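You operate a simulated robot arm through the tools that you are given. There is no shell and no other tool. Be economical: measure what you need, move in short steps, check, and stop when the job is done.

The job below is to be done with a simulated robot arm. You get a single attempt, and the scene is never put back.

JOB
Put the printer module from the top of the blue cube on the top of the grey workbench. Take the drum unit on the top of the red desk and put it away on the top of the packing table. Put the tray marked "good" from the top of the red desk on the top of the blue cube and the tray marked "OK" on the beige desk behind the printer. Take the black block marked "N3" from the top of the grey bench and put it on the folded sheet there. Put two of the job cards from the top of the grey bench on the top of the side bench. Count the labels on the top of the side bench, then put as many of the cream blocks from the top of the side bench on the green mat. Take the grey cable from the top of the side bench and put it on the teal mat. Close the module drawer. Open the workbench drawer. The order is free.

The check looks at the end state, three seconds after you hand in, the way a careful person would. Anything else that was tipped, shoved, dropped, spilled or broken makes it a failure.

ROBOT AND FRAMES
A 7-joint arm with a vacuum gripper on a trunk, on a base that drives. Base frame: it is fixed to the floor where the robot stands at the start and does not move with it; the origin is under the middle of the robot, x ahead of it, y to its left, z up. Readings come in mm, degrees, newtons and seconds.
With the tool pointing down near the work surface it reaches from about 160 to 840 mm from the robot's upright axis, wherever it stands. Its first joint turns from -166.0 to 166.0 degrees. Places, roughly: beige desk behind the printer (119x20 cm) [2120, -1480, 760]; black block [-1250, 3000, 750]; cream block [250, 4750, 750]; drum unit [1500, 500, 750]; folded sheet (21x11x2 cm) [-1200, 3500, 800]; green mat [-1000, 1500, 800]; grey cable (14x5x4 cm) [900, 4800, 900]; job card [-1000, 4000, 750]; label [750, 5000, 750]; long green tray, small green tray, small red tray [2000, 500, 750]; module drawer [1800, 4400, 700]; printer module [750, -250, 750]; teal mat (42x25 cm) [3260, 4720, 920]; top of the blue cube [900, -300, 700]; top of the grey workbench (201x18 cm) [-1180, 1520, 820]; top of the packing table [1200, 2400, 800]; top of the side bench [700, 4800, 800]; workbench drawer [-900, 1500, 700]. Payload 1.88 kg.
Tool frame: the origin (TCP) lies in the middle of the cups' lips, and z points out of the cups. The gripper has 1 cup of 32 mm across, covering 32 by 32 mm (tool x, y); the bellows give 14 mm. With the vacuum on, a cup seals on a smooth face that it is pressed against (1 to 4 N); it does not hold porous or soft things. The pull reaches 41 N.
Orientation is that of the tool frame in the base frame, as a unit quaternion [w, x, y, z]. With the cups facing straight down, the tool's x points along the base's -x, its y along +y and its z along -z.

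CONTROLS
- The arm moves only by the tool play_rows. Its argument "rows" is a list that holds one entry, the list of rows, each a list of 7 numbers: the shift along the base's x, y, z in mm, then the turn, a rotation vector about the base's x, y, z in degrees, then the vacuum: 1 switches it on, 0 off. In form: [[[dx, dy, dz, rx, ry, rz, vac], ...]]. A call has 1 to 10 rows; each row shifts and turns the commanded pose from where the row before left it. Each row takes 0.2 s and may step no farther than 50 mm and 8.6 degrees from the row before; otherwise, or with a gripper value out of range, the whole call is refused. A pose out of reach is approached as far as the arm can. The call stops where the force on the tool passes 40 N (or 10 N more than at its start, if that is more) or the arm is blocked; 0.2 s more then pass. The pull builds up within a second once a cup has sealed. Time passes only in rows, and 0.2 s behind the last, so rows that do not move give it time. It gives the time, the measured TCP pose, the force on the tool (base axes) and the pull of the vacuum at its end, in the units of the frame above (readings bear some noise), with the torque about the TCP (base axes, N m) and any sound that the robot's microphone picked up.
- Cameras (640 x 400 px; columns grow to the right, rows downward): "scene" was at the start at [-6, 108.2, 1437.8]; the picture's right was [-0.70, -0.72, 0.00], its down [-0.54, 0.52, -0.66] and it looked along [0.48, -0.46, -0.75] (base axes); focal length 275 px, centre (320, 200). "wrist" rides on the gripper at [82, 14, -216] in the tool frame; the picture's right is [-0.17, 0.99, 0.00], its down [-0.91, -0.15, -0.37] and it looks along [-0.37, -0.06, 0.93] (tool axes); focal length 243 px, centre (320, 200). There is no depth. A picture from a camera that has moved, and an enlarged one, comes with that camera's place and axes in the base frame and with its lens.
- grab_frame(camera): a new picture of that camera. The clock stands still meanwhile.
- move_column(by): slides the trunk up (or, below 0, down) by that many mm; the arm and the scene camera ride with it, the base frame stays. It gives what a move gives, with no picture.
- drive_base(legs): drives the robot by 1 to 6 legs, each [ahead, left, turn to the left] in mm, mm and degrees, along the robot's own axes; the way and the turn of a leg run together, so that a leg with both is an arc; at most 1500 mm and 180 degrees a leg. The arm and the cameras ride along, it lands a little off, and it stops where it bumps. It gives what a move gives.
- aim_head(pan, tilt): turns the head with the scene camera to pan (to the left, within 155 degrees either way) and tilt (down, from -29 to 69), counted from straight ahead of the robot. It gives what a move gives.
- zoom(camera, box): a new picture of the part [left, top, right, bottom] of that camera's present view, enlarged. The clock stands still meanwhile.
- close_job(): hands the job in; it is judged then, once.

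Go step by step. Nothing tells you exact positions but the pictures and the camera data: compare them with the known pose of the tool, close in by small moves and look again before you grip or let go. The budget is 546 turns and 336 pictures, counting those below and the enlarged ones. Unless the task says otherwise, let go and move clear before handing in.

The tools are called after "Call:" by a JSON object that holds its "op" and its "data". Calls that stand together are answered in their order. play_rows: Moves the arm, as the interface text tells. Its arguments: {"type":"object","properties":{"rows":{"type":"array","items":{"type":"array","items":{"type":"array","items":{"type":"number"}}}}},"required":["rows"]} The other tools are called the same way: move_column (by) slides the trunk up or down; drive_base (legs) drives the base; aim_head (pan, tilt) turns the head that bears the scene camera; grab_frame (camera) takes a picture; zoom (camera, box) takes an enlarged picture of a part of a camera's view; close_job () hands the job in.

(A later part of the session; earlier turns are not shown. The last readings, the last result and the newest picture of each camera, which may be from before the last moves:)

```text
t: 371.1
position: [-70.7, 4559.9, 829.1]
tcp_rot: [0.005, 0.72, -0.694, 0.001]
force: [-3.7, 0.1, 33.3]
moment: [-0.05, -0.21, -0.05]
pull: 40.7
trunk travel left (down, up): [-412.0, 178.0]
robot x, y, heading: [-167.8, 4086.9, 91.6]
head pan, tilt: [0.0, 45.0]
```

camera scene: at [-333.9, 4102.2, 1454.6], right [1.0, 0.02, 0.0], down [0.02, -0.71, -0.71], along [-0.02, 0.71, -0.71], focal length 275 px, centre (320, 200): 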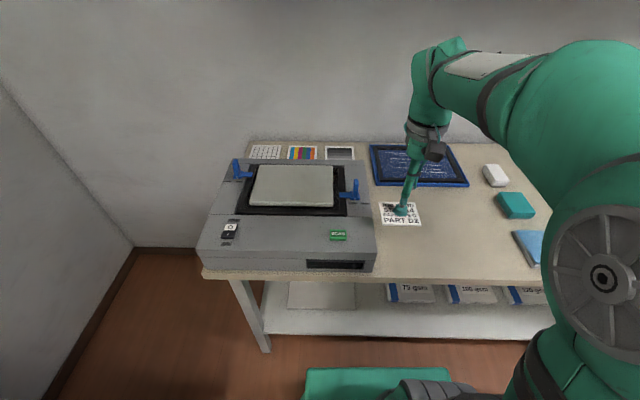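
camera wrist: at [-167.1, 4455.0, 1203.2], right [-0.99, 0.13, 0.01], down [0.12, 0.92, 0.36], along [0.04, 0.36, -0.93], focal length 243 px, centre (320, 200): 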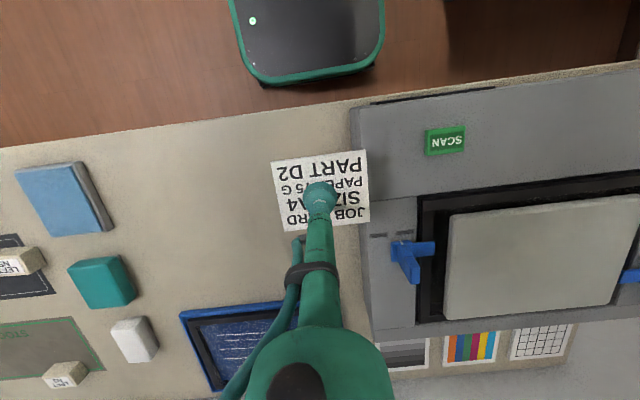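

Call:
{"op": "play_rows", "data": {"rows": [[[0, 0, 3, 0, 0, 0, 0], [0, 0, 0, 0, 0, 0, 0], [0, 0, 0, 0, 0, 0, 0], [0, 0, 0, 0, 0, 0, 0], [0, 0, 15, 0, 0, 0, 0], [0, -5, 45, 0, 0, 0, 0], [-20, -10, 40, 0, 0, 0, 0], [-35, -5, 30, 0, 0, 0, 0], [-35, -5, 20, 0, 0, 0, 0]]]}}

Call:
{"op": "grab_frame", "data": {"camera": "wrist"}}

Call:
{"op": "aim_head", "data": {"pan": -50, "tilt": 35}}

Call:
{"op": "grab_frame", "data": {"camera": "scene"}}

```text
t: 373.1
position: [-159.1, 4532.4, 977.7]
tcp_rot: [0.009, 0.72, -0.693, 0.004]
force: [-0.5, 0.6, -0.7]
moment: [-0.03, 0.03, 0.0]
pull: 0.0
trunk travel left (down, up): [-412.0, 178.0]
robot x, y, heading: [-166.6, 4085.8, 91.5]
head pan, tilt: [0.0, 45.0]
```

```text
206 pictures are left
camera wrist: at [-168.8, 4454.6, 1195.0], right [-0.99, 0.13, 0.01], down [0.12, 0.93, 0.36], along [0.04, 0.36, -0.93], focal length 243 px, centre (320, 200)
```

wrist: 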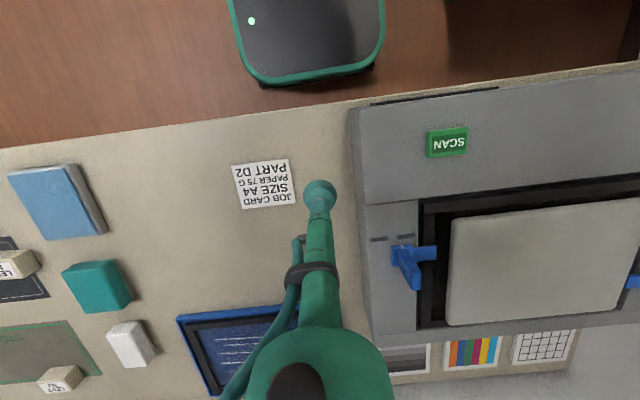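

```text
t: 374.2
position: [-158.5, 4532.3, 978.7]
tcp_rot: [0.008, 0.721, -0.693, 0.002]
force: [-0.3, 0.0, 1.0]
moment: [0.0, 0.0, 0.02]
pull: 0.0
trunk travel left (down, up): [-412.0, 178.0]
robot x, y, heading: [-165.6, 4082.9, 91.4]
head pan, tilt: [-50.0, 35.0]
```

```text
205 pictures are left
camera scene: at [-265.9, 4079.3, 1469.4], right [0.66, -0.75, 0.0], down [-0.43, -0.38, -0.82], along [0.61, 0.54, -0.57], focal length 275 px, centre (320, 200)
```

scene: 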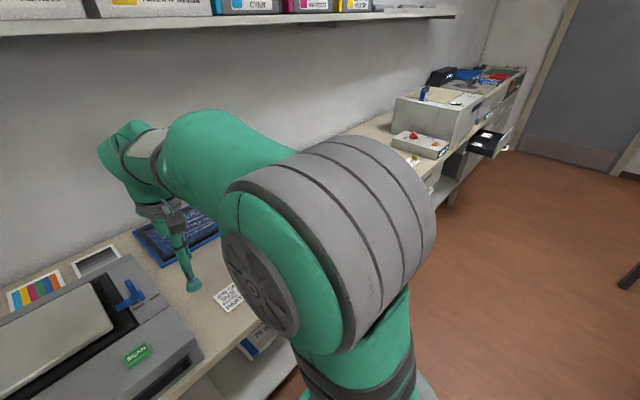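

Card one is down. Return for the second card (GEAR A4).

Call:
{"op": "drive_base", "data": {"legs": [[-250, 0, 0], [0, 0, 89], [240, 0, 0]]}}

Call:
{"op": "grab_frame", "data": {"camera": "wrist"}}

```text
t: 381.2
position: [-852.7, 3851.2, 978.2]
tcp_rot: [0.005, 1.0, 0.009, 0.007]
force: [-0.6, 0.4, 0.2]
moment: [0.01, 0.04, 0.03]
pull: 0.1
trunk travel left (down, up): [-412.0, 178.0]
robot x, y, heading: [-405.3, 3835.6, -179.6]
head pan, tilt: [-50.0, 35.0]
```

```text
204 pictures are left
camera wrist: at [-773.0, 3842.3, 1195.0], right [-0.15, -0.99, 0.01], down [-0.92, 0.14, 0.36], along [-0.36, 0.05, -0.93], focal length 243 px, centre (320, 200)
```

wrist: 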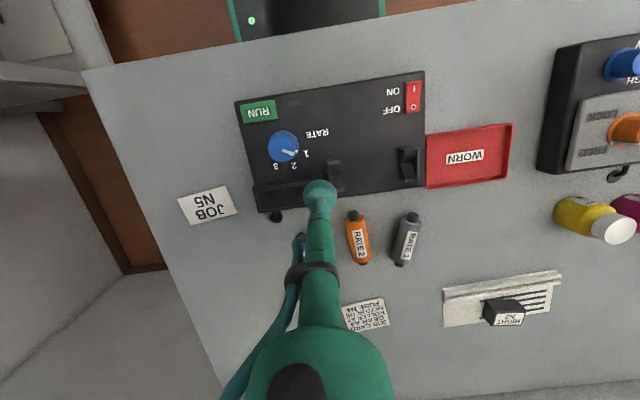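

Call:
{"op": "play_rows", "data": {"rows": [[[-41, -5.5, -10, 0, 0, 0, 0], [-41, -5.5, -10, 0, 0, 0, 0], [-41, -5.5, -10, 0, 0, 0, 0], [-41, -5.5, -10, 0, 0, 0, 0], [-41, -5.5, -10, 0, 0, 0, 0], [-41, -5.5, -10, 0, 0, 0, 0], [-41, -5.5, -10, 0, 0, 0, 0], [-41, -5.5, -10, 0, 0, 0, 0]]]}}

Call:
{"op": "grab_frame", "data": {"camera": "wrist"}}

```text
t: 383.0
position: [-1183.4, 3805.8, 891.4]
tcp_rot: [0.004, 1.0, 0.008, 0.01]
force: [-0.3, 0.2, -0.5]
moment: [-0.05, -0.15, -0.03]
pull: 0.0
trunk travel left (down, up): [-412.0, 178.0]
robot x, y, heading: [-404.7, 3833.8, -179.7]
head pan, tilt: [-50.0, 35.0]
```

```text
203 pictures are left
camera wrist: at [-1105.0, 3797.2, 1109.7], right [-0.15, -0.99, 0.0], down [-0.92, 0.14, 0.36], along [-0.35, 0.05, -0.93], focal length 243 px, centre (320, 200)
```

wrist: 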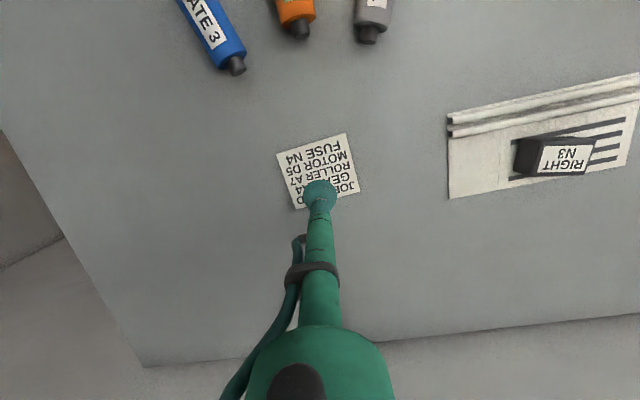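

Call:
{"op": "play_rows", "data": {"rows": [[[3, 2, -35, 0, 0, 0, 1], [0, 0, -22, 0, 0, 0, 1], [0, 0, -8, 0, 0, 0, 1], [0, 0, -5, 0, 0, 0, 1], [0, 0, 0, 0, 0, 0, 1]]]}}

```text
t: 384.2
position: [-1177.8, 3811.2, 828.2]
tcp_rot: [0.004, 1.0, 0.009, 0.007]
force: [0.1, -0.5, -0.2]
moment: [0.0, -0.02, -0.01]
pull: 40.7
trunk travel left (down, up): [-412.0, 178.0]
robot x, y, heading: [-407.6, 3833.5, -180.1]
head pan, tilt: [-50.0, 35.0]
```

Call:
{"op": "play_rows", "data": {"rows": [[[0, 0, 15, 0, 0, 0, 1], [0, 0, 40, 0, 0, 0, 1], [20, 5, 30, 0, 0, 0, 1], [41, 6, 15, 0, 0, 0, 1], [41, 6, 15, 0, 0, 0, 1], [41, 6, 15, 0, 0, 0, 1], [41, 6, 15, 0, 0, 0, 1], [41, 6, 15, 0, 0, 0, 1], [41, 6, 0, 0, 0, 0, 1], [41, 6, 0, 0, 0, 0, 1]]]}}

Call:
{"op": "grab_frame", "data": {"camera": "wrist"}}

Call:
{"op": "drive_base", "data": {"legs": [[-250, 0, 0], [0, 0, -89.5], [250, 0, 0]]}}

Call:
{"op": "grab_frame", "data": {"camera": "wrist"}}

```text
t: 386.4
position: [-871.6, 3856.7, 987.6]
tcp_rot: [0.004, 1.0, 0.009, 0.007]
force: [0.0, -0.3, 0.5]
moment: [0.01, -0.03, -0.02]
pull: 40.4
trunk travel left (down, up): [-412.0, 178.0]
robot x, y, heading: [-406.2, 3835.5, -179.7]
head pan, tilt: [-50.0, 35.0]
```

```text
202 pictures are left
camera wrist: at [-792.3, 3847.4, 1204.1], right [-0.15, -0.99, 0.01], down [-0.92, 0.14, 0.36], along [-0.36, 0.05, -0.93], focal length 243 px, centre (320, 200)
```

wrist: 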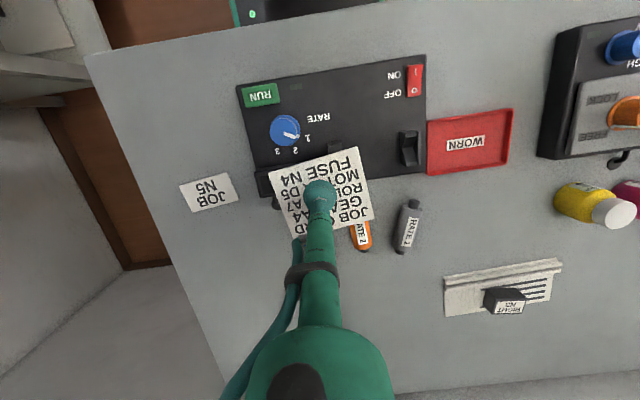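

```text
t: 393.5
position: [-140.4, 4560.4, 987.2]
tcp_rot: [0.008, 0.717, -0.698, 0.003]
force: [-1.2, -0.1, 0.5]
moment: [0.03, 0.0, -0.01]
pull: 40.4
trunk travel left (down, up): [-412.0, 178.0]
robot x, y, heading: [-154.5, 4091.2, 90.7]
head pan, tilt: [-50.0, 35.0]
```

```text
201 pictures are left
camera wrist: at [-150.2, 4482.3, 1204.2], right [-0.99, 0.14, 0.01], down [0.13, 0.92, 0.36], along [0.04, 0.36, -0.93], focal length 243 px, centre (320, 200)
```

wrist: 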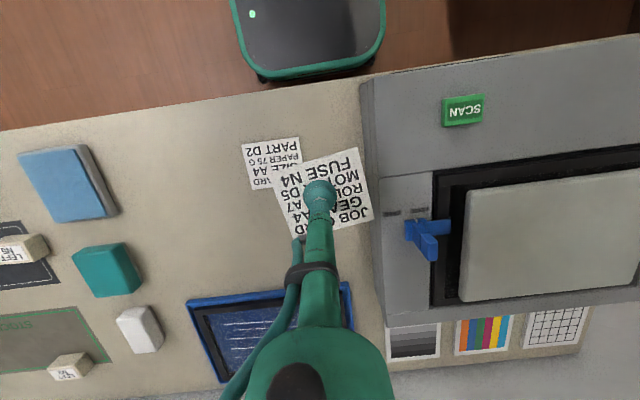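

Call:
{"op": "play_rows", "data": {"rows": [[[40, 6, -25, 0, 0, 0, 1], [40, 6, -25, 0, 0, 0, 1], [40, 6, -25, 0, 0, 0, 1], [40, 6, -25, 0, 0, 0, 1], [40, 6, -25, 0, 0, 0, 1], [0, 0, -20, 0, 0, 0, 1], [0, 0, -7, 0, 0, 0, 1]]]}}

Call:
{"op": "grab_frame", "data": {"camera": "wrist"}}

```text
t: 395.1
position: [60.6, 4591.5, 840.7]
tcp_rot: [0.004, 0.716, -0.698, 0.0]
force: [-4.3, -9.9, 30.0]
moment: [0.23, -0.15, -0.08]
pull: 40.5
trunk travel left (down, up): [-412.0, 178.0]
robot x, y, heading: [-155.8, 4095.8, 90.6]
head pan, tilt: [-50.0, 35.0]
```

```text
200 pictures are left
camera wrist: at [49.7, 4510.8, 1056.4], right [-0.99, 0.14, 0.0], down [0.13, 0.92, 0.37], along [0.05, 0.36, -0.93], focal length 243 px, centre (320, 200)
```

wrist: 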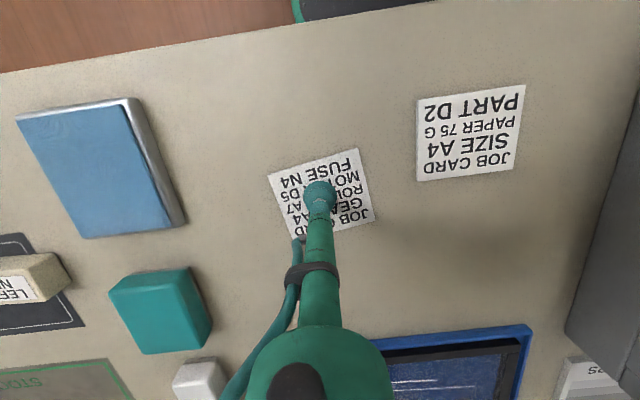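

Contact; release, rise, and then survey the rest of the side bench.

Call:
{"op": "play_rows", "data": {"rows": [[[0, 0, 3, 0, 0, 0, 0], [0, 0, 0, 0, 0, 0, 0], [0, 0, 0, 0, 0, 0, 0], [0, 0, 0, 0, 0, 0, 0], [0, 0, 15, 0, 0, 0, 0], [-15, -5, 45, 0, 0, 0, 0], [-15, -5, 45, 0, 0, 0, 0], [-15, -5, 45, 0, 0, 0, 0]]]}}

Call:
{"op": "drive_base", "data": {"legs": [[-100, 0, 0], [0, -600, 0]]}}

Call:
{"op": "aim_head", "data": {"pan": 10, "tilt": 40}}

Call:
{"op": "grab_frame", "data": {"camera": "scene"}}

Call:
{"op": "aim_head", "data": {"pan": -40, "tilt": 30}}

Call:
{"op": "grab_frame", "data": {"camera": "scene"}}

Call:
{"op": "grab_frame", "data": {"camera": "wrist"}}

```text
t: 396.9
position: [13.7, 4576.3, 990.2]
tcp_rot: [0.008, 0.717, -0.697, 0.002]
force: [0.7, 0.2, 0.2]
moment: [0.0, 0.02, -0.01]
pull: 0.2
trunk travel left (down, up): [-412.0, 178.0]
robot x, y, heading: [-156.8, 4093.1, 90.7]
head pan, tilt: [-50.0, 35.0]
```

```text
t: 401.1
position: [617.0, 4487.3, 990.6]
tcp_rot: [0.007, 0.72, -0.694, 0.002]
force: [0.5, 0.2, 0.9]
moment: [0.04, 0.01, 0.01]
pull: 0.1
trunk travel left (down, up): [-412.0, 178.0]
robot x, y, heading: [449.4, 4005.9, 91.2]
head pan, tilt: [-50.0, 35.0]
```

```text
t: 402.4
position: [616.6, 4487.9, 990.5]
tcp_rot: [0.007, 0.72, -0.694, 0.002]
force: [0.2, 0.1, -0.6]
moment: [-0.01, -0.03, -0.01]
pull: 0.1
trunk travel left (down, up): [-412.0, 178.0]
robot x, y, heading: [453.2, 4005.7, 91.2]
head pan, tilt: [10.0, 40.0]
```

```text
199 pictures are left
camera scene: at [268.9, 4021.6, 1461.8], right [0.98, 0.2, 0.0], down [0.13, -0.63, -0.77], along [-0.15, 0.75, -0.64], focal length 275 px, centre (320, 200)
```

scene: 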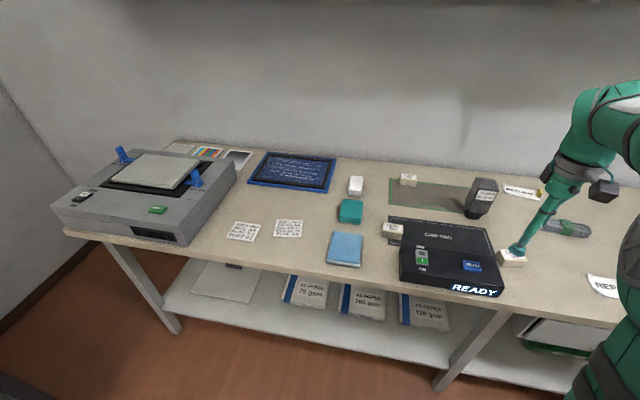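

```text
t: 403.6
position: [616.4, 4487.5, 991.2]
tcp_rot: [0.008, 0.72, -0.694, 0.002]
force: [-0.3, -0.4, 0.2]
moment: [0.02, -0.04, -0.02]
pull: 0.0
trunk travel left (down, up): [-412.0, 178.0]
robot x, y, heading: [451.4, 4004.6, 91.1]
head pan, tilt: [-40.0, 30.0]
```

```text
198 pictures are left
camera scene: at [342.0, 4008.9, 1477.2], right [0.78, -0.62, 0.0], down [-0.31, -0.39, -0.87], along [0.54, 0.68, -0.5], focal length 275 px, centre (320, 200)
```

scene: 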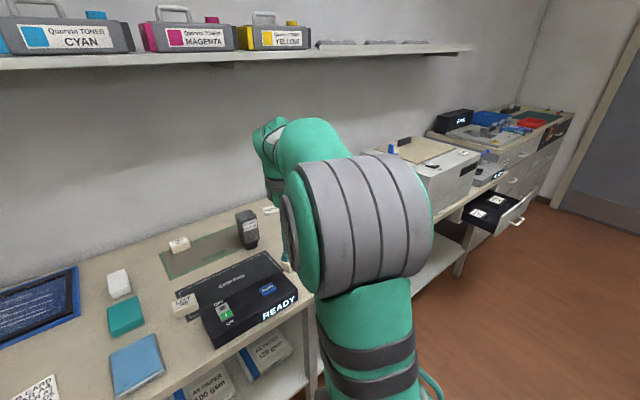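

```text
197 pictures are left
camera wrist: at [607.3, 4409.5, 1206.7], right [-0.99, 0.13, 0.01], down [0.12, 0.92, 0.36], along [0.04, 0.36, -0.93], focal length 243 px, centre (320, 200)
```

wrist: 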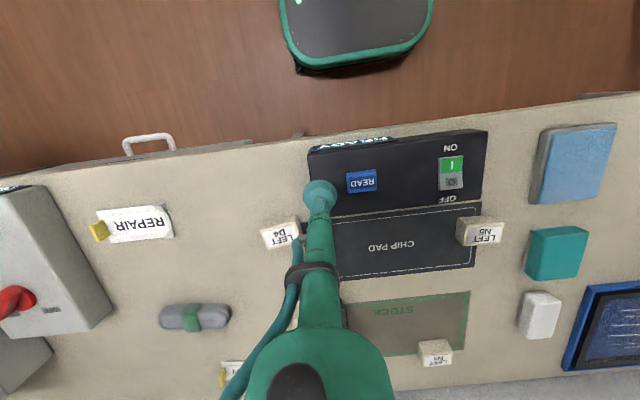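

I see tags (REPAIR …), cream blocks (LEFT D4, etc.) and a grey coiled cable with a green tie. I survey more carefully to count labels.

Call:
{"op": "aim_head", "data": {"pan": 0, "tilt": 45}}

Call:
{"op": "drive_base", "data": {"legs": [[0, -550, -1]]}}

Call:
{"op": "grab_frame", "data": {"camera": "scene"}}

Call:
{"op": "grab_frame", "data": {"camera": "wrist"}}

```text
t: 404.7
position: [617.4, 4487.4, 989.7]
tcp_rot: [0.008, 0.72, -0.694, 0.002]
force: [-1.0, 0.0, -0.2]
moment: [-0.02, 0.02, 0.05]
pull: 0.0
trunk travel left (down, up): [-412.0, 178.0]
robot x, y, heading: [451.1, 4001.9, 91.3]
head pan, tilt: [0.0, 45.0]
```

```text
t: 407.9
position: [1179.8, 4493.4, 990.4]
tcp_rot: [0.008, 0.714, -0.7, 0.002]
force: [0.2, -0.3, -0.2]
moment: [-0.01, -0.01, -0.02]
pull: 0.1
trunk travel left (down, up): [-412.0, 178.0]
robot x, y, heading: [1002.7, 4015.6, 90.8]
head pan, tilt: [0.0, 45.0]
```

```text
196 pictures are left
camera scene: at [839.5, 4030.6, 1454.6], right [1.0, 0.01, 0.0], down [0.01, -0.71, -0.71], along [-0.01, 0.71, -0.71], focal length 275 px, centre (320, 200)
```

scene: 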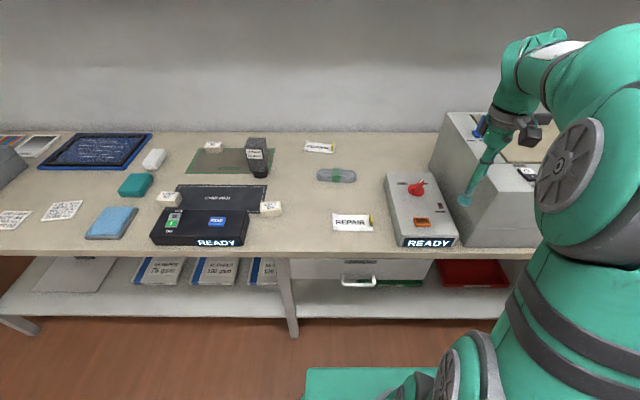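

```text
195 pictures are left
camera wrist: at [1169.2, 4415.5, 1206.7], right [-0.99, 0.14, 0.01], down [0.14, 0.92, 0.36], along [0.05, 0.36, -0.93], focal length 243 px, centre (320, 200)
```

wrist: 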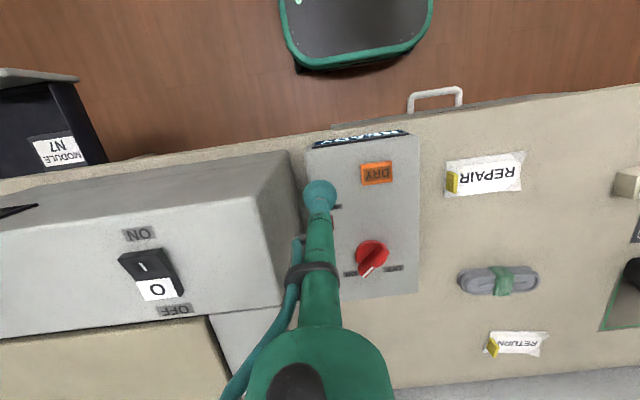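

Call:
{"op": "zoom", "data": {"camera": "scene", "box": [60, 110, 300, 260]}}

Call:
{"op": "zoom", "data": {"camera": "scene", "box": [240, 110, 480, 260]}}

Call:
{"op": "aim_head", "data": {"pan": -45, "tilt": 40}}

Call:
{"op": "grab_frame", "data": {"camera": "scene"}}

```text
2.67 times, centred on (180, 185) of scene
camera zoom: at [839.5, 4030.6, 1454.6], right [1.0, 0.01, 0.0], down [0.01, -0.71, -0.71], along [-0.01, 0.71, -0.71], focal length 733 px, centre (693, 240)
```

zoom: 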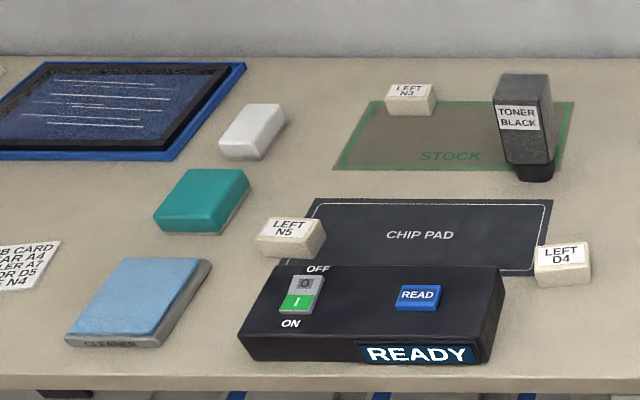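

```text
2.67 times, centred on (360, 185) of scene
camera zoom: at [839.5, 4030.6, 1454.6], right [1.0, 0.01, 0.0], down [0.01, -0.71, -0.71], along [-0.01, 0.71, -0.71], focal length 733 px, centre (213, 240)
```

zoom: 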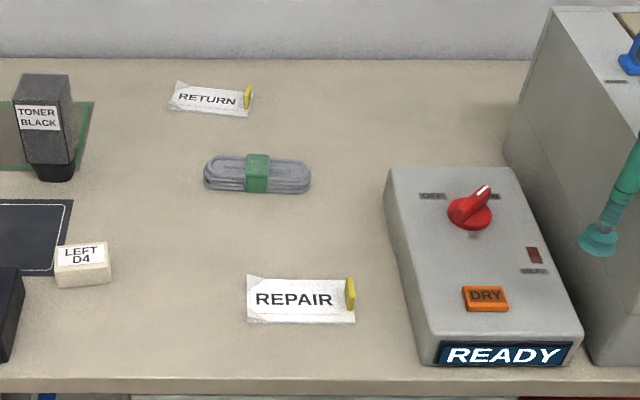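

```text
t: 409.0
position: [1179.9, 4494.5, 990.6]
tcp_rot: [0.008, 0.715, -0.699, 0.002]
force: [0.0, -0.5, -0.4]
moment: [-0.03, 0.02, -0.01]
pull: 0.1
trunk travel left (down, up): [-412.0, 178.0]
robot x, y, heading: [1004.7, 4015.8, 90.6]
head pan, tilt: [-45.0, 40.0]
```

```text
192 pictures are left
camera scene: at [899.9, 4009.9, 1461.8], right [0.71, -0.7, 0.0], down [-0.45, -0.46, -0.77], along [0.54, 0.55, -0.64], focal length 275 px, centre (320, 200)
```

scene: 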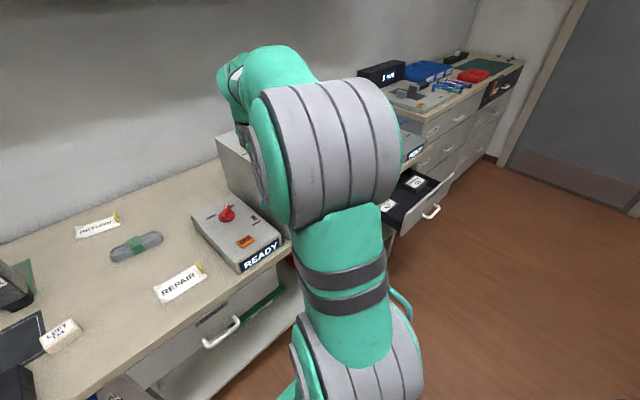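

Two labels so far (REPAIR, RETURN); I'll check the far end too. Now pick the cable by its flat green band at about (893,4745).

Call:
{"op": "play_rows", "data": {"rows": [[[-48, 0, 0, 0, 0, 0, 0], [-48, 0, 0, 0, 0, 0, 0], [-48, 0, 0, 0, 0, 0, 0], [-48, 0, 0, 0, 0, 0, 0], [-48, 0, 0, 0, 0, 0, 0], [-46, 10, 0, 0, 0, 0, 0], [0, 48, -5, 0, 0, 0, 0], [0, 48, -5, 0, 0, 0, 0], [0, 48, -5, 0, 0, 0, 0], [0, 48, -5, 0, 0, 0, 0]]]}}

Call:
{"op": "grab_frame", "data": {"camera": "wrist"}}

```text
t: 411.2
position: [894.8, 4695.7, 969.8]
tcp_rot: [0.008, 0.715, -0.7, 0.002]
force: [0.3, -0.5, 0.0]
moment: [0.01, -0.05, 0.05]
pull: 0.0
trunk travel left (down, up): [-412.0, 178.0]
robot x, y, heading: [1007.2, 4010.9, 90.5]
head pan, tilt: [-45.0, 40.0]
```

```text
191 pictures are left
camera wrist: at [884.3, 4617.9, 1186.6], right [-0.99, 0.14, 0.01], down [0.14, 0.92, 0.36], along [0.05, 0.36, -0.93], focal length 243 px, centre (320, 200)
```

wrist: 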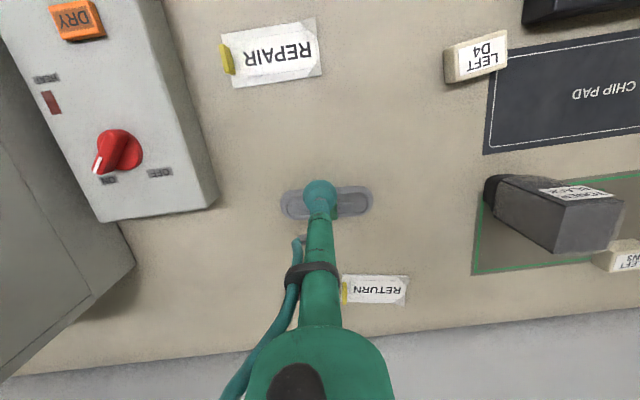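

Call:
{"op": "play_rows", "data": {"rows": [[[-1, 40, -20, 0, 0, 0, 0], [-1, 11, -30, 0, 0, 0, 0], [0, 0, -15, 0, 0, 0, 0]]]}}

Call:
{"op": "zoom", "data": {"camera": "wrist", "box": [220, 100, 420, 225]}}

```text
t: 412.0
position: [893.2, 4747.3, 905.3]
tcp_rot: [0.008, 0.715, -0.699, 0.002]
force: [0.5, 0.7, 0.4]
moment: [-0.01, -0.01, -0.02]
pull: 0.0
trunk travel left (down, up): [-412.0, 178.0]
robot x, y, heading: [1004.5, 4012.5, 90.3]
head pan, tilt: [-45.0, 40.0]
```

```text
3.20 times, centred on (320, 162) of wrist
camera zoom: at [882.3, 4668.9, 1121.5], right [-0.99, 0.14, 0.01], down [0.14, 0.92, 0.36], along [0.05, 0.36, -0.93], focal length 776 px, centre (320, 320)
```

zoom: 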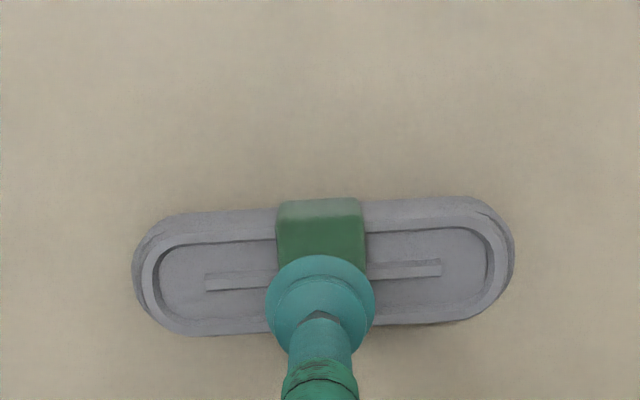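

Call:
{"op": "play_rows", "data": {"rows": [[[-3, -2, -18, 0, 0, 0, 1], [0, 0, -8, 0, 0, 0, 1], [0, 0, -5, 0, 0, 0, 1], [0, 0, 0, 0, 0, 0, 1]]]}}

```text
t: 413.0
position: [888.7, 4744.7, 874.2]
tcp_rot: [0.007, 0.714, -0.7, 0.002]
force: [-0.7, 0.0, 0.7]
moment: [-0.04, 0.02, -0.01]
pull: 40.2
trunk travel left (down, up): [-412.0, 178.0]
robot x, y, heading: [1009.2, 4010.9, 90.2]
head pan, tilt: [-45.0, 40.0]
```

Sealed. Lift, retract, back off, and drive right toward the teal mat, passing the open module drawer.

Call:
{"op": "play_rows", "data": {"rows": [[[0, 0, 15, 0, 0, 0, 1], [0, 0, 40, 0, 0, 0, 1], [0, -10, 45, 0, 0, 0, 1], [0, -40, 25, 0, 0, 0, 1], [10, -45, 10, 0, 0, 0, 1], [20, -45, 0, 0, 0, 0, 1], [20, -45, 0, 0, 0, 0, 1], [20, -45, 0, 0, 0, 0, 1], [20, -45, 0, 0, 0, 0, 1], [20, 0, 0, 0, 0, 0, 1]]]}}

Call:
{"op": "drive_base", "data": {"legs": [[-250, 0, 0], [0, -900, 0]]}}

Call:
{"op": "aim_head", "data": {"pan": 0, "tilt": 40}}

Call:
{"op": "grab_frame", "data": {"camera": "scene"}}

Call:
{"op": "aim_head", "data": {"pan": -40, "tilt": 30}}

Call:
{"op": "grab_frame", "data": {"camera": "scene"}}

```text
t: 415.2
position: [999.3, 4469.2, 1010.9]
tcp_rot: [0.008, 0.715, -0.699, 0.002]
force: [-0.1, 0.3, -1.1]
moment: [0.01, -0.02, -0.01]
pull: 40.9
trunk travel left (down, up): [-412.0, 178.0]
robot x, y, heading: [1003.7, 4012.2, 90.4]
head pan, tilt: [-45.0, 40.0]
```

```text
t: 421.4
position: [1924.0, 4227.4, 1009.7]
tcp_rot: [0.009, 0.712, -0.702, 0.002]
force: [-0.3, 0.5, -1.4]
moment: [0.0, 0.01, 0.02]
pull: 40.6
trunk travel left (down, up): [-412.0, 178.0]
robot x, y, heading: [1928.5, 3769.0, 90.3]
head pan, tilt: [-45.0, 40.0]
```

```text
t: 422.5
position: [1925.0, 4227.7, 1010.0]
tcp_rot: [0.008, 0.712, -0.702, 0.002]
force: [0.2, -0.2, -1.2]
moment: [0.01, 0.0, 0.01]
pull: 40.3
trunk travel left (down, up): [-412.0, 178.0]
robot x, y, heading: [1926.1, 3769.1, 89.8]
head pan, tilt: [0.0, 40.0]
```

```text
189 pictures are left
camera scene: at [1761.5, 3792.0, 1461.8], right [1.0, 0.0, 0.0], down [0.0, -0.64, -0.77], along [0.0, 0.77, -0.64], focal length 275 px, centre (320, 200)
```

scene: 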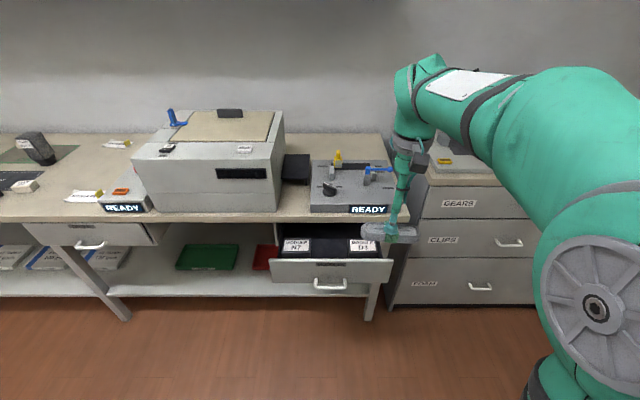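

```text
t: 423.6
position: [1923.1, 4227.1, 1009.4]
tcp_rot: [0.008, 0.712, -0.702, 0.002]
force: [-0.1, -0.1, -2.4]
moment: [-0.01, -0.01, 0.01]
pull: 40.7
trunk travel left (down, up): [-412.0, 178.0]
robot x, y, heading: [1928.1, 3768.7, 90.1]
head pan, tilt: [-40.0, 30.0]
```

```text
188 pictures are left
camera scene: at [1819.5, 3776.4, 1477.2], right [0.77, -0.64, 0.0], down [-0.32, -0.38, -0.87], along [0.56, 0.66, -0.5], focal length 275 px, centre (320, 200)
```

scene: 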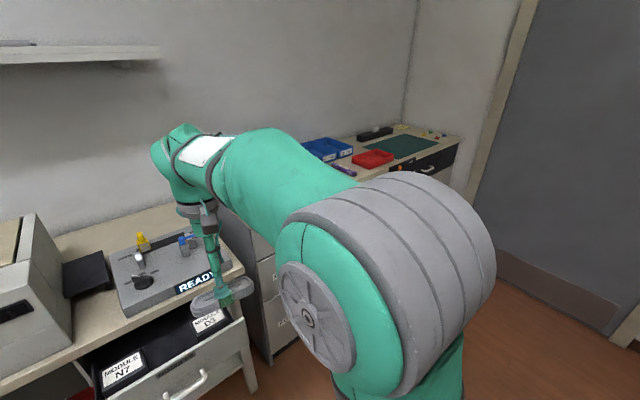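

Call:
{"op": "drive_base", "data": {"legs": [[0, -1200, 0]]}}

Call:
{"op": "aim_head", "data": {"pan": 0, "tilt": 40}}

Call:
{"op": "grab_frame", "data": {"camera": "scene"}}

```text
t: 429.7
position: [3129.3, 4236.8, 1010.9]
tcp_rot: [0.009, 0.716, -0.698, 0.002]
force: [0.3, 0.4, -1.6]
moment: [0.0, 0.0, 0.01]
pull: 40.4
trunk travel left (down, up): [-412.0, 178.0]
robot x, y, heading: [3138.4, 3779.0, 90.7]
head pan, tilt: [-40.0, 30.0]
```

```text
t: 430.8
position: [3128.8, 4236.2, 1009.5]
tcp_rot: [0.008, 0.717, -0.697, 0.001]
force: [0.0, -0.5, -1.4]
moment: [-0.01, -0.01, -0.02]
pull: 41.0
trunk travel left (down, up): [-412.0, 178.0]
robot x, y, heading: [3138.6, 3778.1, 90.7]
head pan, tilt: [0.0, 40.0]
```

```text
187 pictures are left
camera scene: at [2972.0, 3798.9, 1461.9], right [1.0, 0.01, 0.0], down [0.01, -0.64, -0.77], along [-0.01, 0.77, -0.64], focal length 275 px, centre (320, 200)
```

scene: 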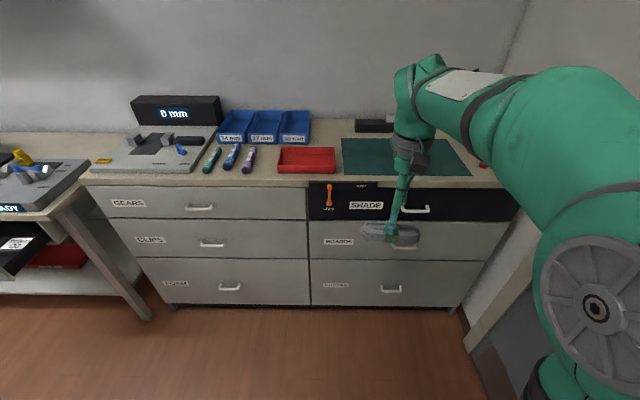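

Raise the cable, then drive forward to the cabinet.

Call:
{"op": "play_rows", "data": {"rows": [[[0, 0, 35, 0, 0, 0, 1], [0, 0, 35, 0, 0, 0, 1]]]}}

Call:
{"op": "drive_base", "data": {"legs": [[300, -60, 0]]}}

Call:
{"op": "grab_frame", "data": {"camera": "wrist"}}

Call:
{"op": "grab_frame", "data": {"camera": "scene"}}

```text
t: 431.4
position: [3128.8, 4236.7, 1081.7]
tcp_rot: [0.007, 0.716, -0.698, 0.002]
force: [0.6, 0.7, -1.5]
moment: [0.01, -0.01, 0.02]
pull: 40.6
trunk travel left (down, up): [-412.0, 178.0]
robot x, y, heading: [3138.4, 3775.5, 90.7]
head pan, tilt: [0.0, 40.0]
```

```text
t: 433.5
position: [3184.9, 4541.5, 1080.6]
tcp_rot: [0.008, 0.717, -0.697, 0.001]
force: [0.5, 0.9, -1.7]
moment: [0.01, -0.01, 0.03]
pull: 40.8
trunk travel left (down, up): [-412.0, 178.0]
robot x, y, heading: [3198.4, 4086.0, 90.7]
head pan, tilt: [0.0, 40.0]
```

```text
186 pictures are left
camera wrist: at [3175.2, 4463.7, 1297.7], right [-0.99, 0.14, 0.01], down [0.13, 0.92, 0.36], along [0.04, 0.36, -0.93], focal length 243 px, centre (320, 200)
```

wrist: 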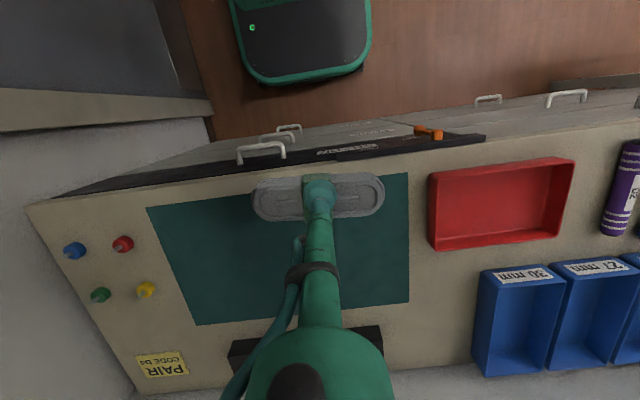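

```text
185 pictures are left
camera scene: at [3028.3, 4105.4, 1461.8], right [1.0, 0.01, 0.0], down [0.01, -0.64, -0.77], along [-0.01, 0.77, -0.64], focal length 275 px, centre (320, 200)
```

scene: 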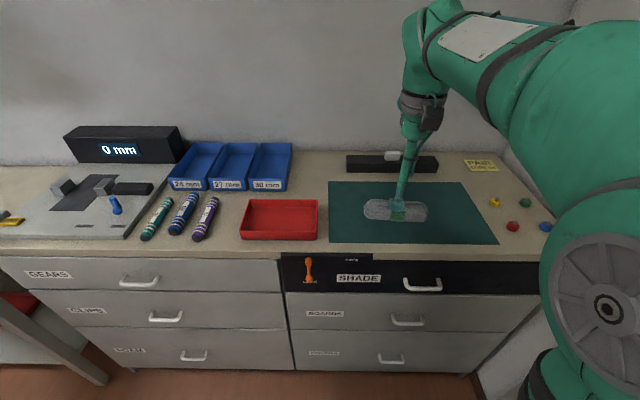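

Call:
{"op": "play_rows", "data": {"rows": [[[17, 38, -10, 0, 0, 0, 1], [17, 38, -15, 0, 0, 0, 1], [18, 38, -15, 0, 0, 0, 1], [18, 38, -15, 0, 0, 0, 1], [0, 0, -25, 0, 0, 0, 1]]]}}

Call:
{"op": "grab_frame", "data": {"camera": "wrist"}}

```text
t: 434.7
position: [3254.7, 4694.1, 999.3]
tcp_rot: [0.007, 0.717, -0.697, 0.002]
force: [0.9, 0.1, -2.0]
moment: [0.0, 0.03, 0.03]
pull: 40.5
trunk travel left (down, up): [-412.0, 178.0]
robot x, y, heading: [3195.2, 4082.8, 90.8]
head pan, tilt: [0.0, 40.0]
```

```text
184 pictures are left
camera wrist: at [3244.8, 4615.2, 1216.9], right [-0.99, 0.14, 0.01], down [0.13, 0.92, 0.36], along [0.04, 0.36, -0.93], focal length 243 px, centre (320, 200)
```

wrist: 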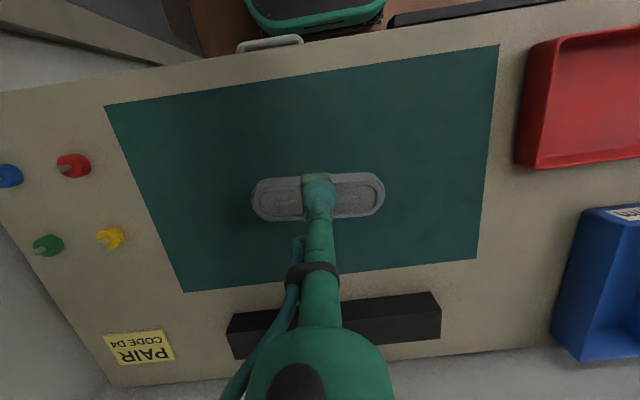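

Centred on the mat. Lower and release.

Call:
{"op": "play_rows", "data": {"rows": [[[0, 0, -18, 0, 0, 0, 1], [0, 0, -8, 0, 0, 0, 1], [0, 0, -5, 0, 0, 0, 1], [0, 0, -3, 0, 0, 0, 1]]]}}

```text
t: 435.7
position: [3255.1, 4692.2, 968.3]
tcp_rot: [0.008, 0.717, -0.697, 0.002]
force: [-0.5, 0.0, -1.6]
moment: [0.01, 0.02, 0.01]
pull: 40.1
trunk travel left (down, up): [-412.0, 178.0]
robot x, y, heading: [3194.4, 4081.3, 90.8]
head pan, tilt: [0.0, 40.0]
```

Call:
{"op": "play_rows", "data": {"rows": [[[0, 0, -4, 0, 0, 0, 1], [0, 0, -3, 0, 0, 0, 1]]]}}

```text
t: 436.3
position: [3255.4, 4694.4, 959.1]
tcp_rot: [0.008, 0.716, -0.698, 0.002]
force: [-0.1, 0.5, -1.3]
moment: [-0.03, -0.02, -0.01]
pull: 40.8
trunk travel left (down, up): [-412.0, 178.0]
robot x, y, heading: [3195.9, 4087.3, 90.7]
head pan, tilt: [0.0, 40.0]
```

Call:
{"op": "play_rows", "data": {"rows": [[[0, 0, -3, 0, 0, 0, 1], [0, 0, -3, 0, 0, 0, 1]]]}}

```text
t: 436.9
position: [3255.6, 4693.3, 954.6]
tcp_rot: [0.008, 0.717, -0.697, 0.002]
force: [0.5, 0.8, -1.2]
moment: [-0.01, -0.01, 0.0]
pull: 41.0
trunk travel left (down, up): [-412.0, 178.0]
robot x, y, heading: [3191.7, 4080.9, 90.8]
head pan, tilt: [0.0, 40.0]
```

Call:
{"op": "play_rows", "data": {"rows": [[[0, 0, -3, 0, 0, 0, 1], [0, 0, -3, 0, 0, 0, 1]]]}}

Call:
{"op": "zoom", "data": {"camera": "scene", "box": [320, 150, 480, 250]}}

```text
t: 437.5
position: [3255.2, 4693.2, 950.6]
tcp_rot: [0.007, 0.717, -0.697, 0.001]
force: [-0.4, -4.6, 12.6]
moment: [0.24, -0.18, -0.03]
pull: 40.6
trunk travel left (down, up): [-412.0, 178.0]
robot x, y, heading: [3194.1, 4082.9, 90.9]
head pan, tilt: [0.0, 40.0]
```

```text
4.00 times, centred on (400, 200) of scene
camera zoom: at [3028.2, 4104.1, 1462.1], right [1.0, 0.01, 0.0], down [0.01, -0.64, -0.77], along [-0.01, 0.77, -0.64], focal length 1100 px, centre (0, 200)
```

zoom: 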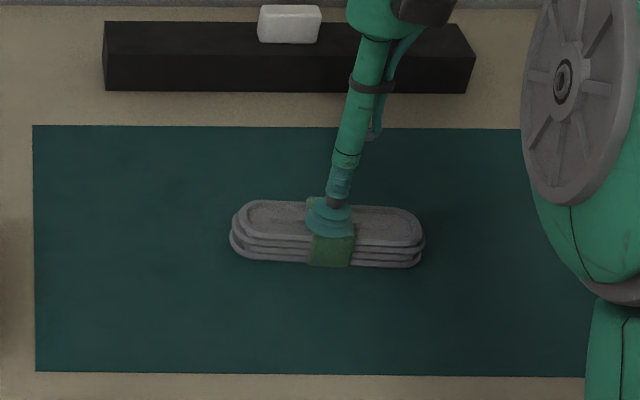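

Call:
{"op": "play_rows", "data": {"rows": [[[0, 0, 1, 0, 0, 0, 0], [0, 0, 0, 0, 0, 0, 0], [0, 0, 0, 0, 0, 0, 0], [0, 0, 0, 0, 0, 0, 0], [0, 0, 15, 0, 0, 0, 0], [0, -5, 40, 0, 0, 0, 0], [-10, -35, 30, 0, 0, 0, 0], [-10, -40, 20, 0, 0, 0, 0], [-10, -40, 20, 0, 0, 0, 0], [-10, -30, 0, 0, 0, 0, 0]]]}}

Call:
{"op": "grab_frame", "data": {"camera": "scene"}}

```text
t: 439.7
position: [3215.6, 4541.9, 1072.2]
tcp_rot: [0.008, 0.716, -0.698, 0.002]
force: [1.0, -0.4, 0.2]
moment: [0.0, 0.02, -0.01]
pull: 0.1
trunk travel left (down, up): [-412.0, 178.0]
robot x, y, heading: [3195.6, 4087.2, 90.7]
head pan, tilt: [0.0, 40.0]
```

```text
182 pictures are left
camera scene: at [3028.4, 4105.4, 1461.8], right [1.0, 0.01, 0.0], down [0.01, -0.64, -0.77], along [-0.01, 0.77, -0.64], focal length 275 px, centre (320, 200)
```

scene: 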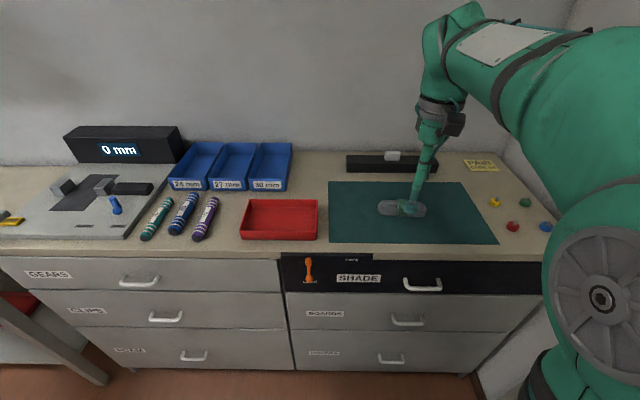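

Cable is on the teal mat. Now the module drawer at about x=1800: I drive there and look at it.

Call:
{"op": "drive_base", "data": {"legs": [[-500, 0, -0.7], [0, 1330, 0]]}}

Call:
{"op": "aim_head", "data": {"pan": 0, "tilt": 35}}

Call:
{"op": "grab_frame", "data": {"camera": "scene"}}

Call:
{"op": "zoom", "data": {"camera": "scene", "box": [200, 120, 440, 270]}}

```text
t: 447.6
position: [2107.9, 4058.0, 1071.5]
tcp_rot: [0.007, 0.75, -0.661, 0.002]
force: [0.0, 0.7, -0.1]
moment: [0.01, -0.04, 0.01]
pull: 0.2
trunk travel left (down, up): [-412.0, 178.0]
robot x, y, heading: [2131.0, 3603.4, 96.1]
head pan, tilt: [0.0, 40.0]
stopped in leg 2: the robot was blocked; the commanded pose is now the measured one
```

```text
t: 448.3
position: [2108.2, 4059.0, 1072.9]
tcp_rot: [0.007, 0.749, -0.662, 0.003]
force: [0.0, -0.3, 0.5]
moment: [0.02, 0.01, 0.02]
pull: 0.1
trunk travel left (down, up): [-412.0, 178.0]
robot x, y, heading: [2131.3, 3594.9, 96.4]
head pan, tilt: [0.0, 35.0]
```

```text
181 pictures are left
camera scene: at [1962.5, 3607.6, 1469.4], right [0.99, 0.11, 0.0], down [0.06, -0.57, -0.82], along [-0.09, 0.81, -0.57], focal length 275 px, centre (320, 200)
```

scene: 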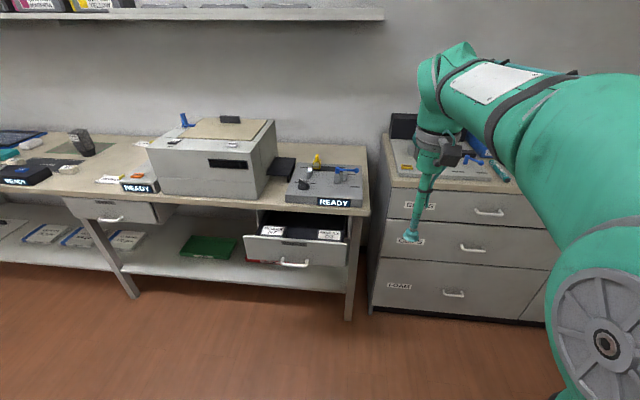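

```text
2.67 times, centred on (320, 195) of scene
camera zoom: at [1962.5, 3607.6, 1469.4], right [0.99, 0.11, 0.0], down [0.06, -0.57, -0.82], along [-0.09, 0.81, -0.57], focal length 733 px, centre (320, 213)
```

zoom: 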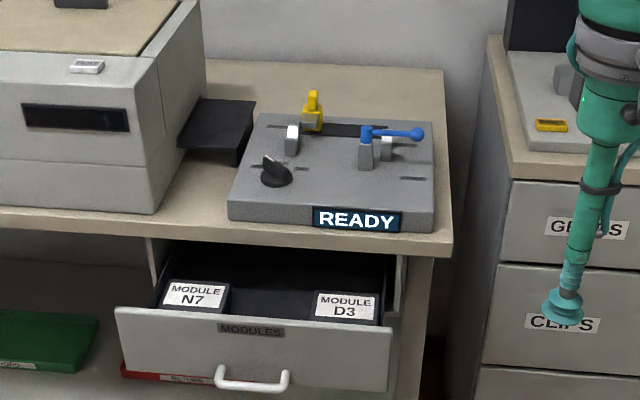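

The strafe bumped something behind-left. I look back there.

Call:
{"op": "aim_head", "data": {"pan": 120, "tilt": 45}}

Call:
{"op": "grab_frame", "data": {"camera": "scene"}}

Call:
{"op": "aim_head", "data": {"pan": 155, "tilt": 55}}

Call:
{"op": "grab_frame", "data": {"camera": "scene"}}

```text
t: 450.3
position: [2107.8, 4057.8, 1071.5]
tcp_rot: [0.008, 0.749, -0.662, 0.003]
force: [-0.1, -0.2, 0.0]
moment: [0.05, -0.01, 0.06]
pull: 0.0
trunk travel left (down, up): [-412.0, 178.0]
robot x, y, heading: [2129.8, 3593.1, 96.3]
head pan, tilt: [120.0, 45.0]
```

```text
179 pictures are left
camera scene: at [1906.8, 3471.9, 1454.6], right [-0.59, 0.81, 0.0], down [0.57, 0.42, -0.71], along [-0.57, -0.42, -0.71], focal length 275 px, centre (320, 200)
```

scene: 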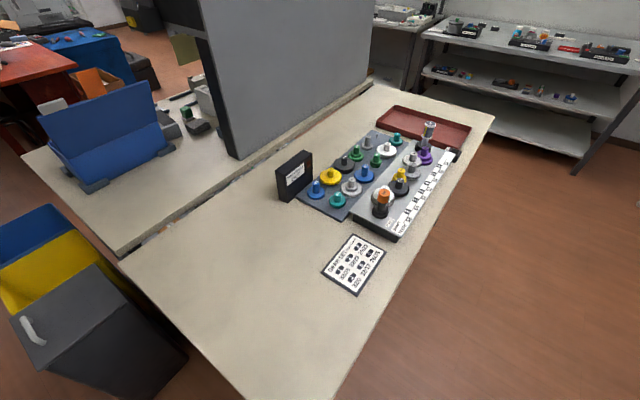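

```text
t: 451.3
position: [2107.0, 4057.6, 1072.4]
tcp_rot: [0.007, 0.749, -0.662, 0.002]
force: [0.8, 0.0, -0.5]
moment: [-0.02, 0.01, 0.01]
pull: 0.1
trunk travel left (down, up): [-412.0, 178.0]
robot x, y, heading: [2133.4, 3599.6, 96.0]
head pan, tilt: [154.7, 55.0]
```

```text
178 pictures are left
camera scene: at [1948.8, 3451.9, 1441.2], right [-0.95, 0.33, 0.0], down [0.27, 0.77, -0.57], along [-0.19, -0.54, -0.82], focal length 275 px, centre (320, 200)
```

scene: 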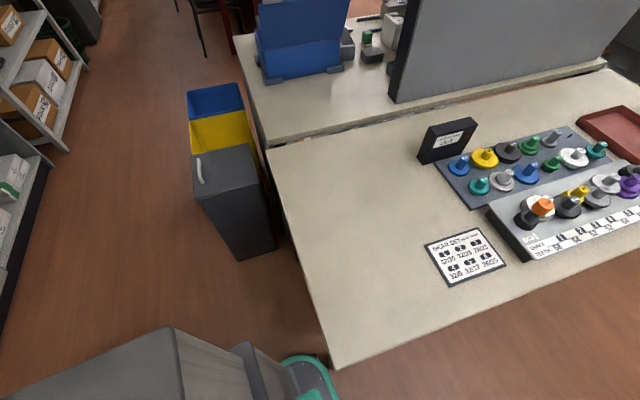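

The double table's back corner is near (1900,3340); the robot's rear touched it. I move forward first, straighten, then strafe to x≈1800.

Call:
{"op": "drive_base", "data": {"legs": [[180, -30, -3], [80, 0, -3], [0, 335, 0]]}}

Call:
{"op": "aim_head", "data": {"pan": 20, "tilt": 50}}

Call:
{"op": "grab_frame", "data": {"camera": "scene"}}

Call:
{"op": "grab_frame", "data": {"camera": "wrist"}}

```text
t: 455.2
position: [1829.7, 4315.0, 1073.7]
tcp_rot: [0.007, 0.717, -0.697, 0.002]
force: [0.0, 0.5, 0.8]
moment: [0.0, 0.0, -0.02]
pull: 0.0
trunk travel left (down, up): [-412.0, 178.0]
robot x, y, heading: [1808.2, 3858.8, 90.8]
head pan, tilt: [154.7, 55.0]
```

```text
t: 457.4
position: [1828.1, 4314.1, 1072.5]
tcp_rot: [0.007, 0.717, -0.697, 0.003]
force: [0.5, 0.3, -0.8]
moment: [0.01, 0.01, -0.01]
pull: 0.1
trunk travel left (down, up): [-412.0, 178.0]
robot x, y, heading: [1806.4, 3853.0, 90.9]
head pan, tilt: [20.0, 50.0]
```

```text
177 pictures are left
camera scene: at [1615.2, 3863.1, 1447.7], right [0.93, 0.36, 0.0], down [0.27, -0.72, -0.64], along [-0.23, 0.6, -0.77], focal length 275 px, centre (320, 200)
```

scene: 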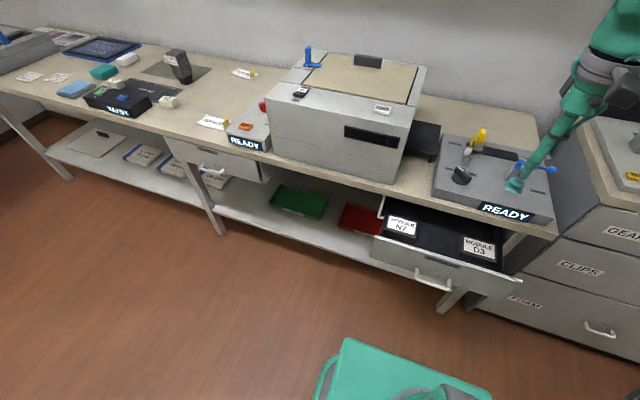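

```text
176 pictures are left
camera wrist: at [1819.1, 4235.5, 1289.2], right [-0.99, 0.14, 0.01], down [0.13, 0.92, 0.36], along [0.04, 0.36, -0.93], focal length 243 px, centre (320, 200)
```

wrist: 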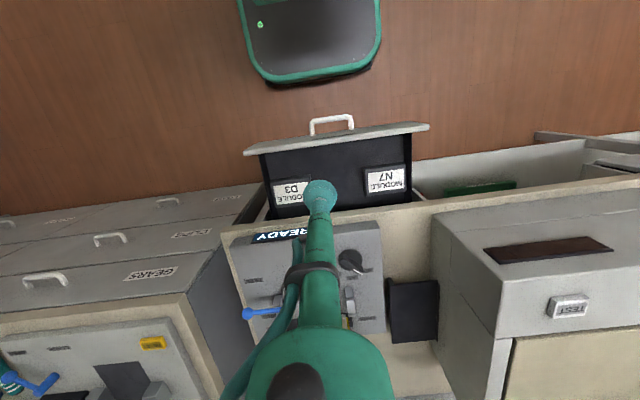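

Drawer front: x≈1600–1978, z≈653–770, y≈4303; handle at centre z≈705. I'll push just above the handle with the tool tilted ~24° forward. Back off slightly, lower the trunk, tilt.

Call:
{"op": "drive_base", "data": {"legs": [[-65, 0, 0]]}}

Call:
{"op": "move_column", "data": {"by": -200}}

Call:
{"op": "play_rows", "data": {"rows": [[[-10, -10, -20, 8, 0, 0, 0], [-10, -5, -35, 8, 0, 0, 0], [-10, 0, -30, 8, 0, 0, 0], [-8, 0, -15, 0, 0, 0, 0]]]}}

Call:
{"op": "grab_frame", "data": {"camera": "wrist"}}

Call:
{"op": "grab_frame", "data": {"camera": "scene"}}

```text
t: 458.4
position: [1831.6, 4247.5, 1073.2]
tcp_rot: [0.007, 0.716, -0.698, 0.003]
force: [0.2, -0.5, 0.4]
moment: [-0.03, 0.0, 0.01]
pull: 0.1
trunk travel left (down, up): [-412.0, 178.0]
robot x, y, heading: [1810.9, 3789.9, 90.7]
head pan, tilt: [20.0, 50.0]
```

```text
t: 460.6
position: [1830.6, 4247.1, 873.2]
tcp_rot: [0.007, 0.716, -0.698, 0.001]
force: [0.0, 0.6, -0.4]
moment: [0.02, -0.01, -0.02]
pull: 0.1
trunk travel left (down, up): [-212.0, 378.0]
robot x, y, heading: [1808.9, 3794.3, 90.9]
head pan, tilt: [20.0, 50.0]
```

```text
t: 461.6
position: [1792.5, 4232.6, 773.4]
tcp_rot: [-0.142, 0.702, -0.683, -0.143]
force: [0.2, -1.2, -0.4]
moment: [0.0, 0.0, -0.02]
pull: 0.1
trunk travel left (down, up): [-212.0, 378.0]
robot x, y, heading: [1814.0, 3788.4, 90.9]
head pan, tilt: [20.0, 50.0]
```

```text
175 pictures are left
camera wrist: at [1781.5, 4072.1, 938.4], right [-0.99, 0.12, 0.06], down [0.13, 0.69, 0.71], along [0.04, 0.71, -0.7], focal length 243 px, centre (320, 200)
```

wrist: 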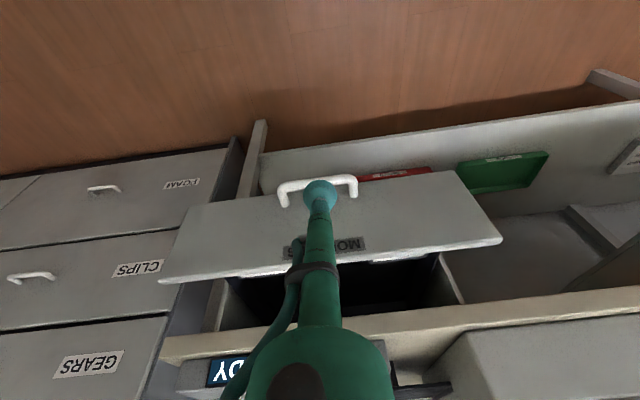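

```text
174 pictures are left
camera scene: at [1616.2, 3797.4, 1247.7], right [0.94, 0.35, 0.0], down [0.27, -0.72, -0.64], along [-0.23, 0.6, -0.77], focal length 275 px, centre (320, 200)
```

scene: 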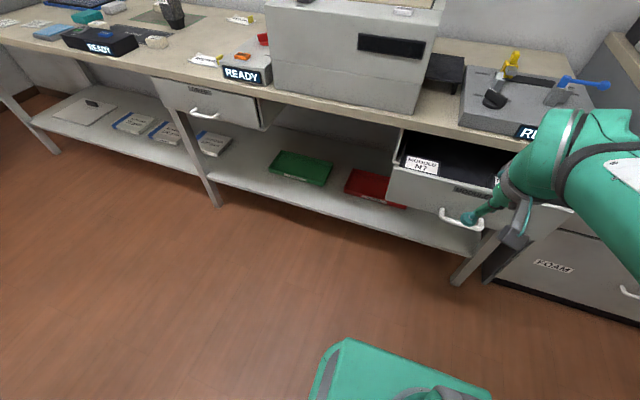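

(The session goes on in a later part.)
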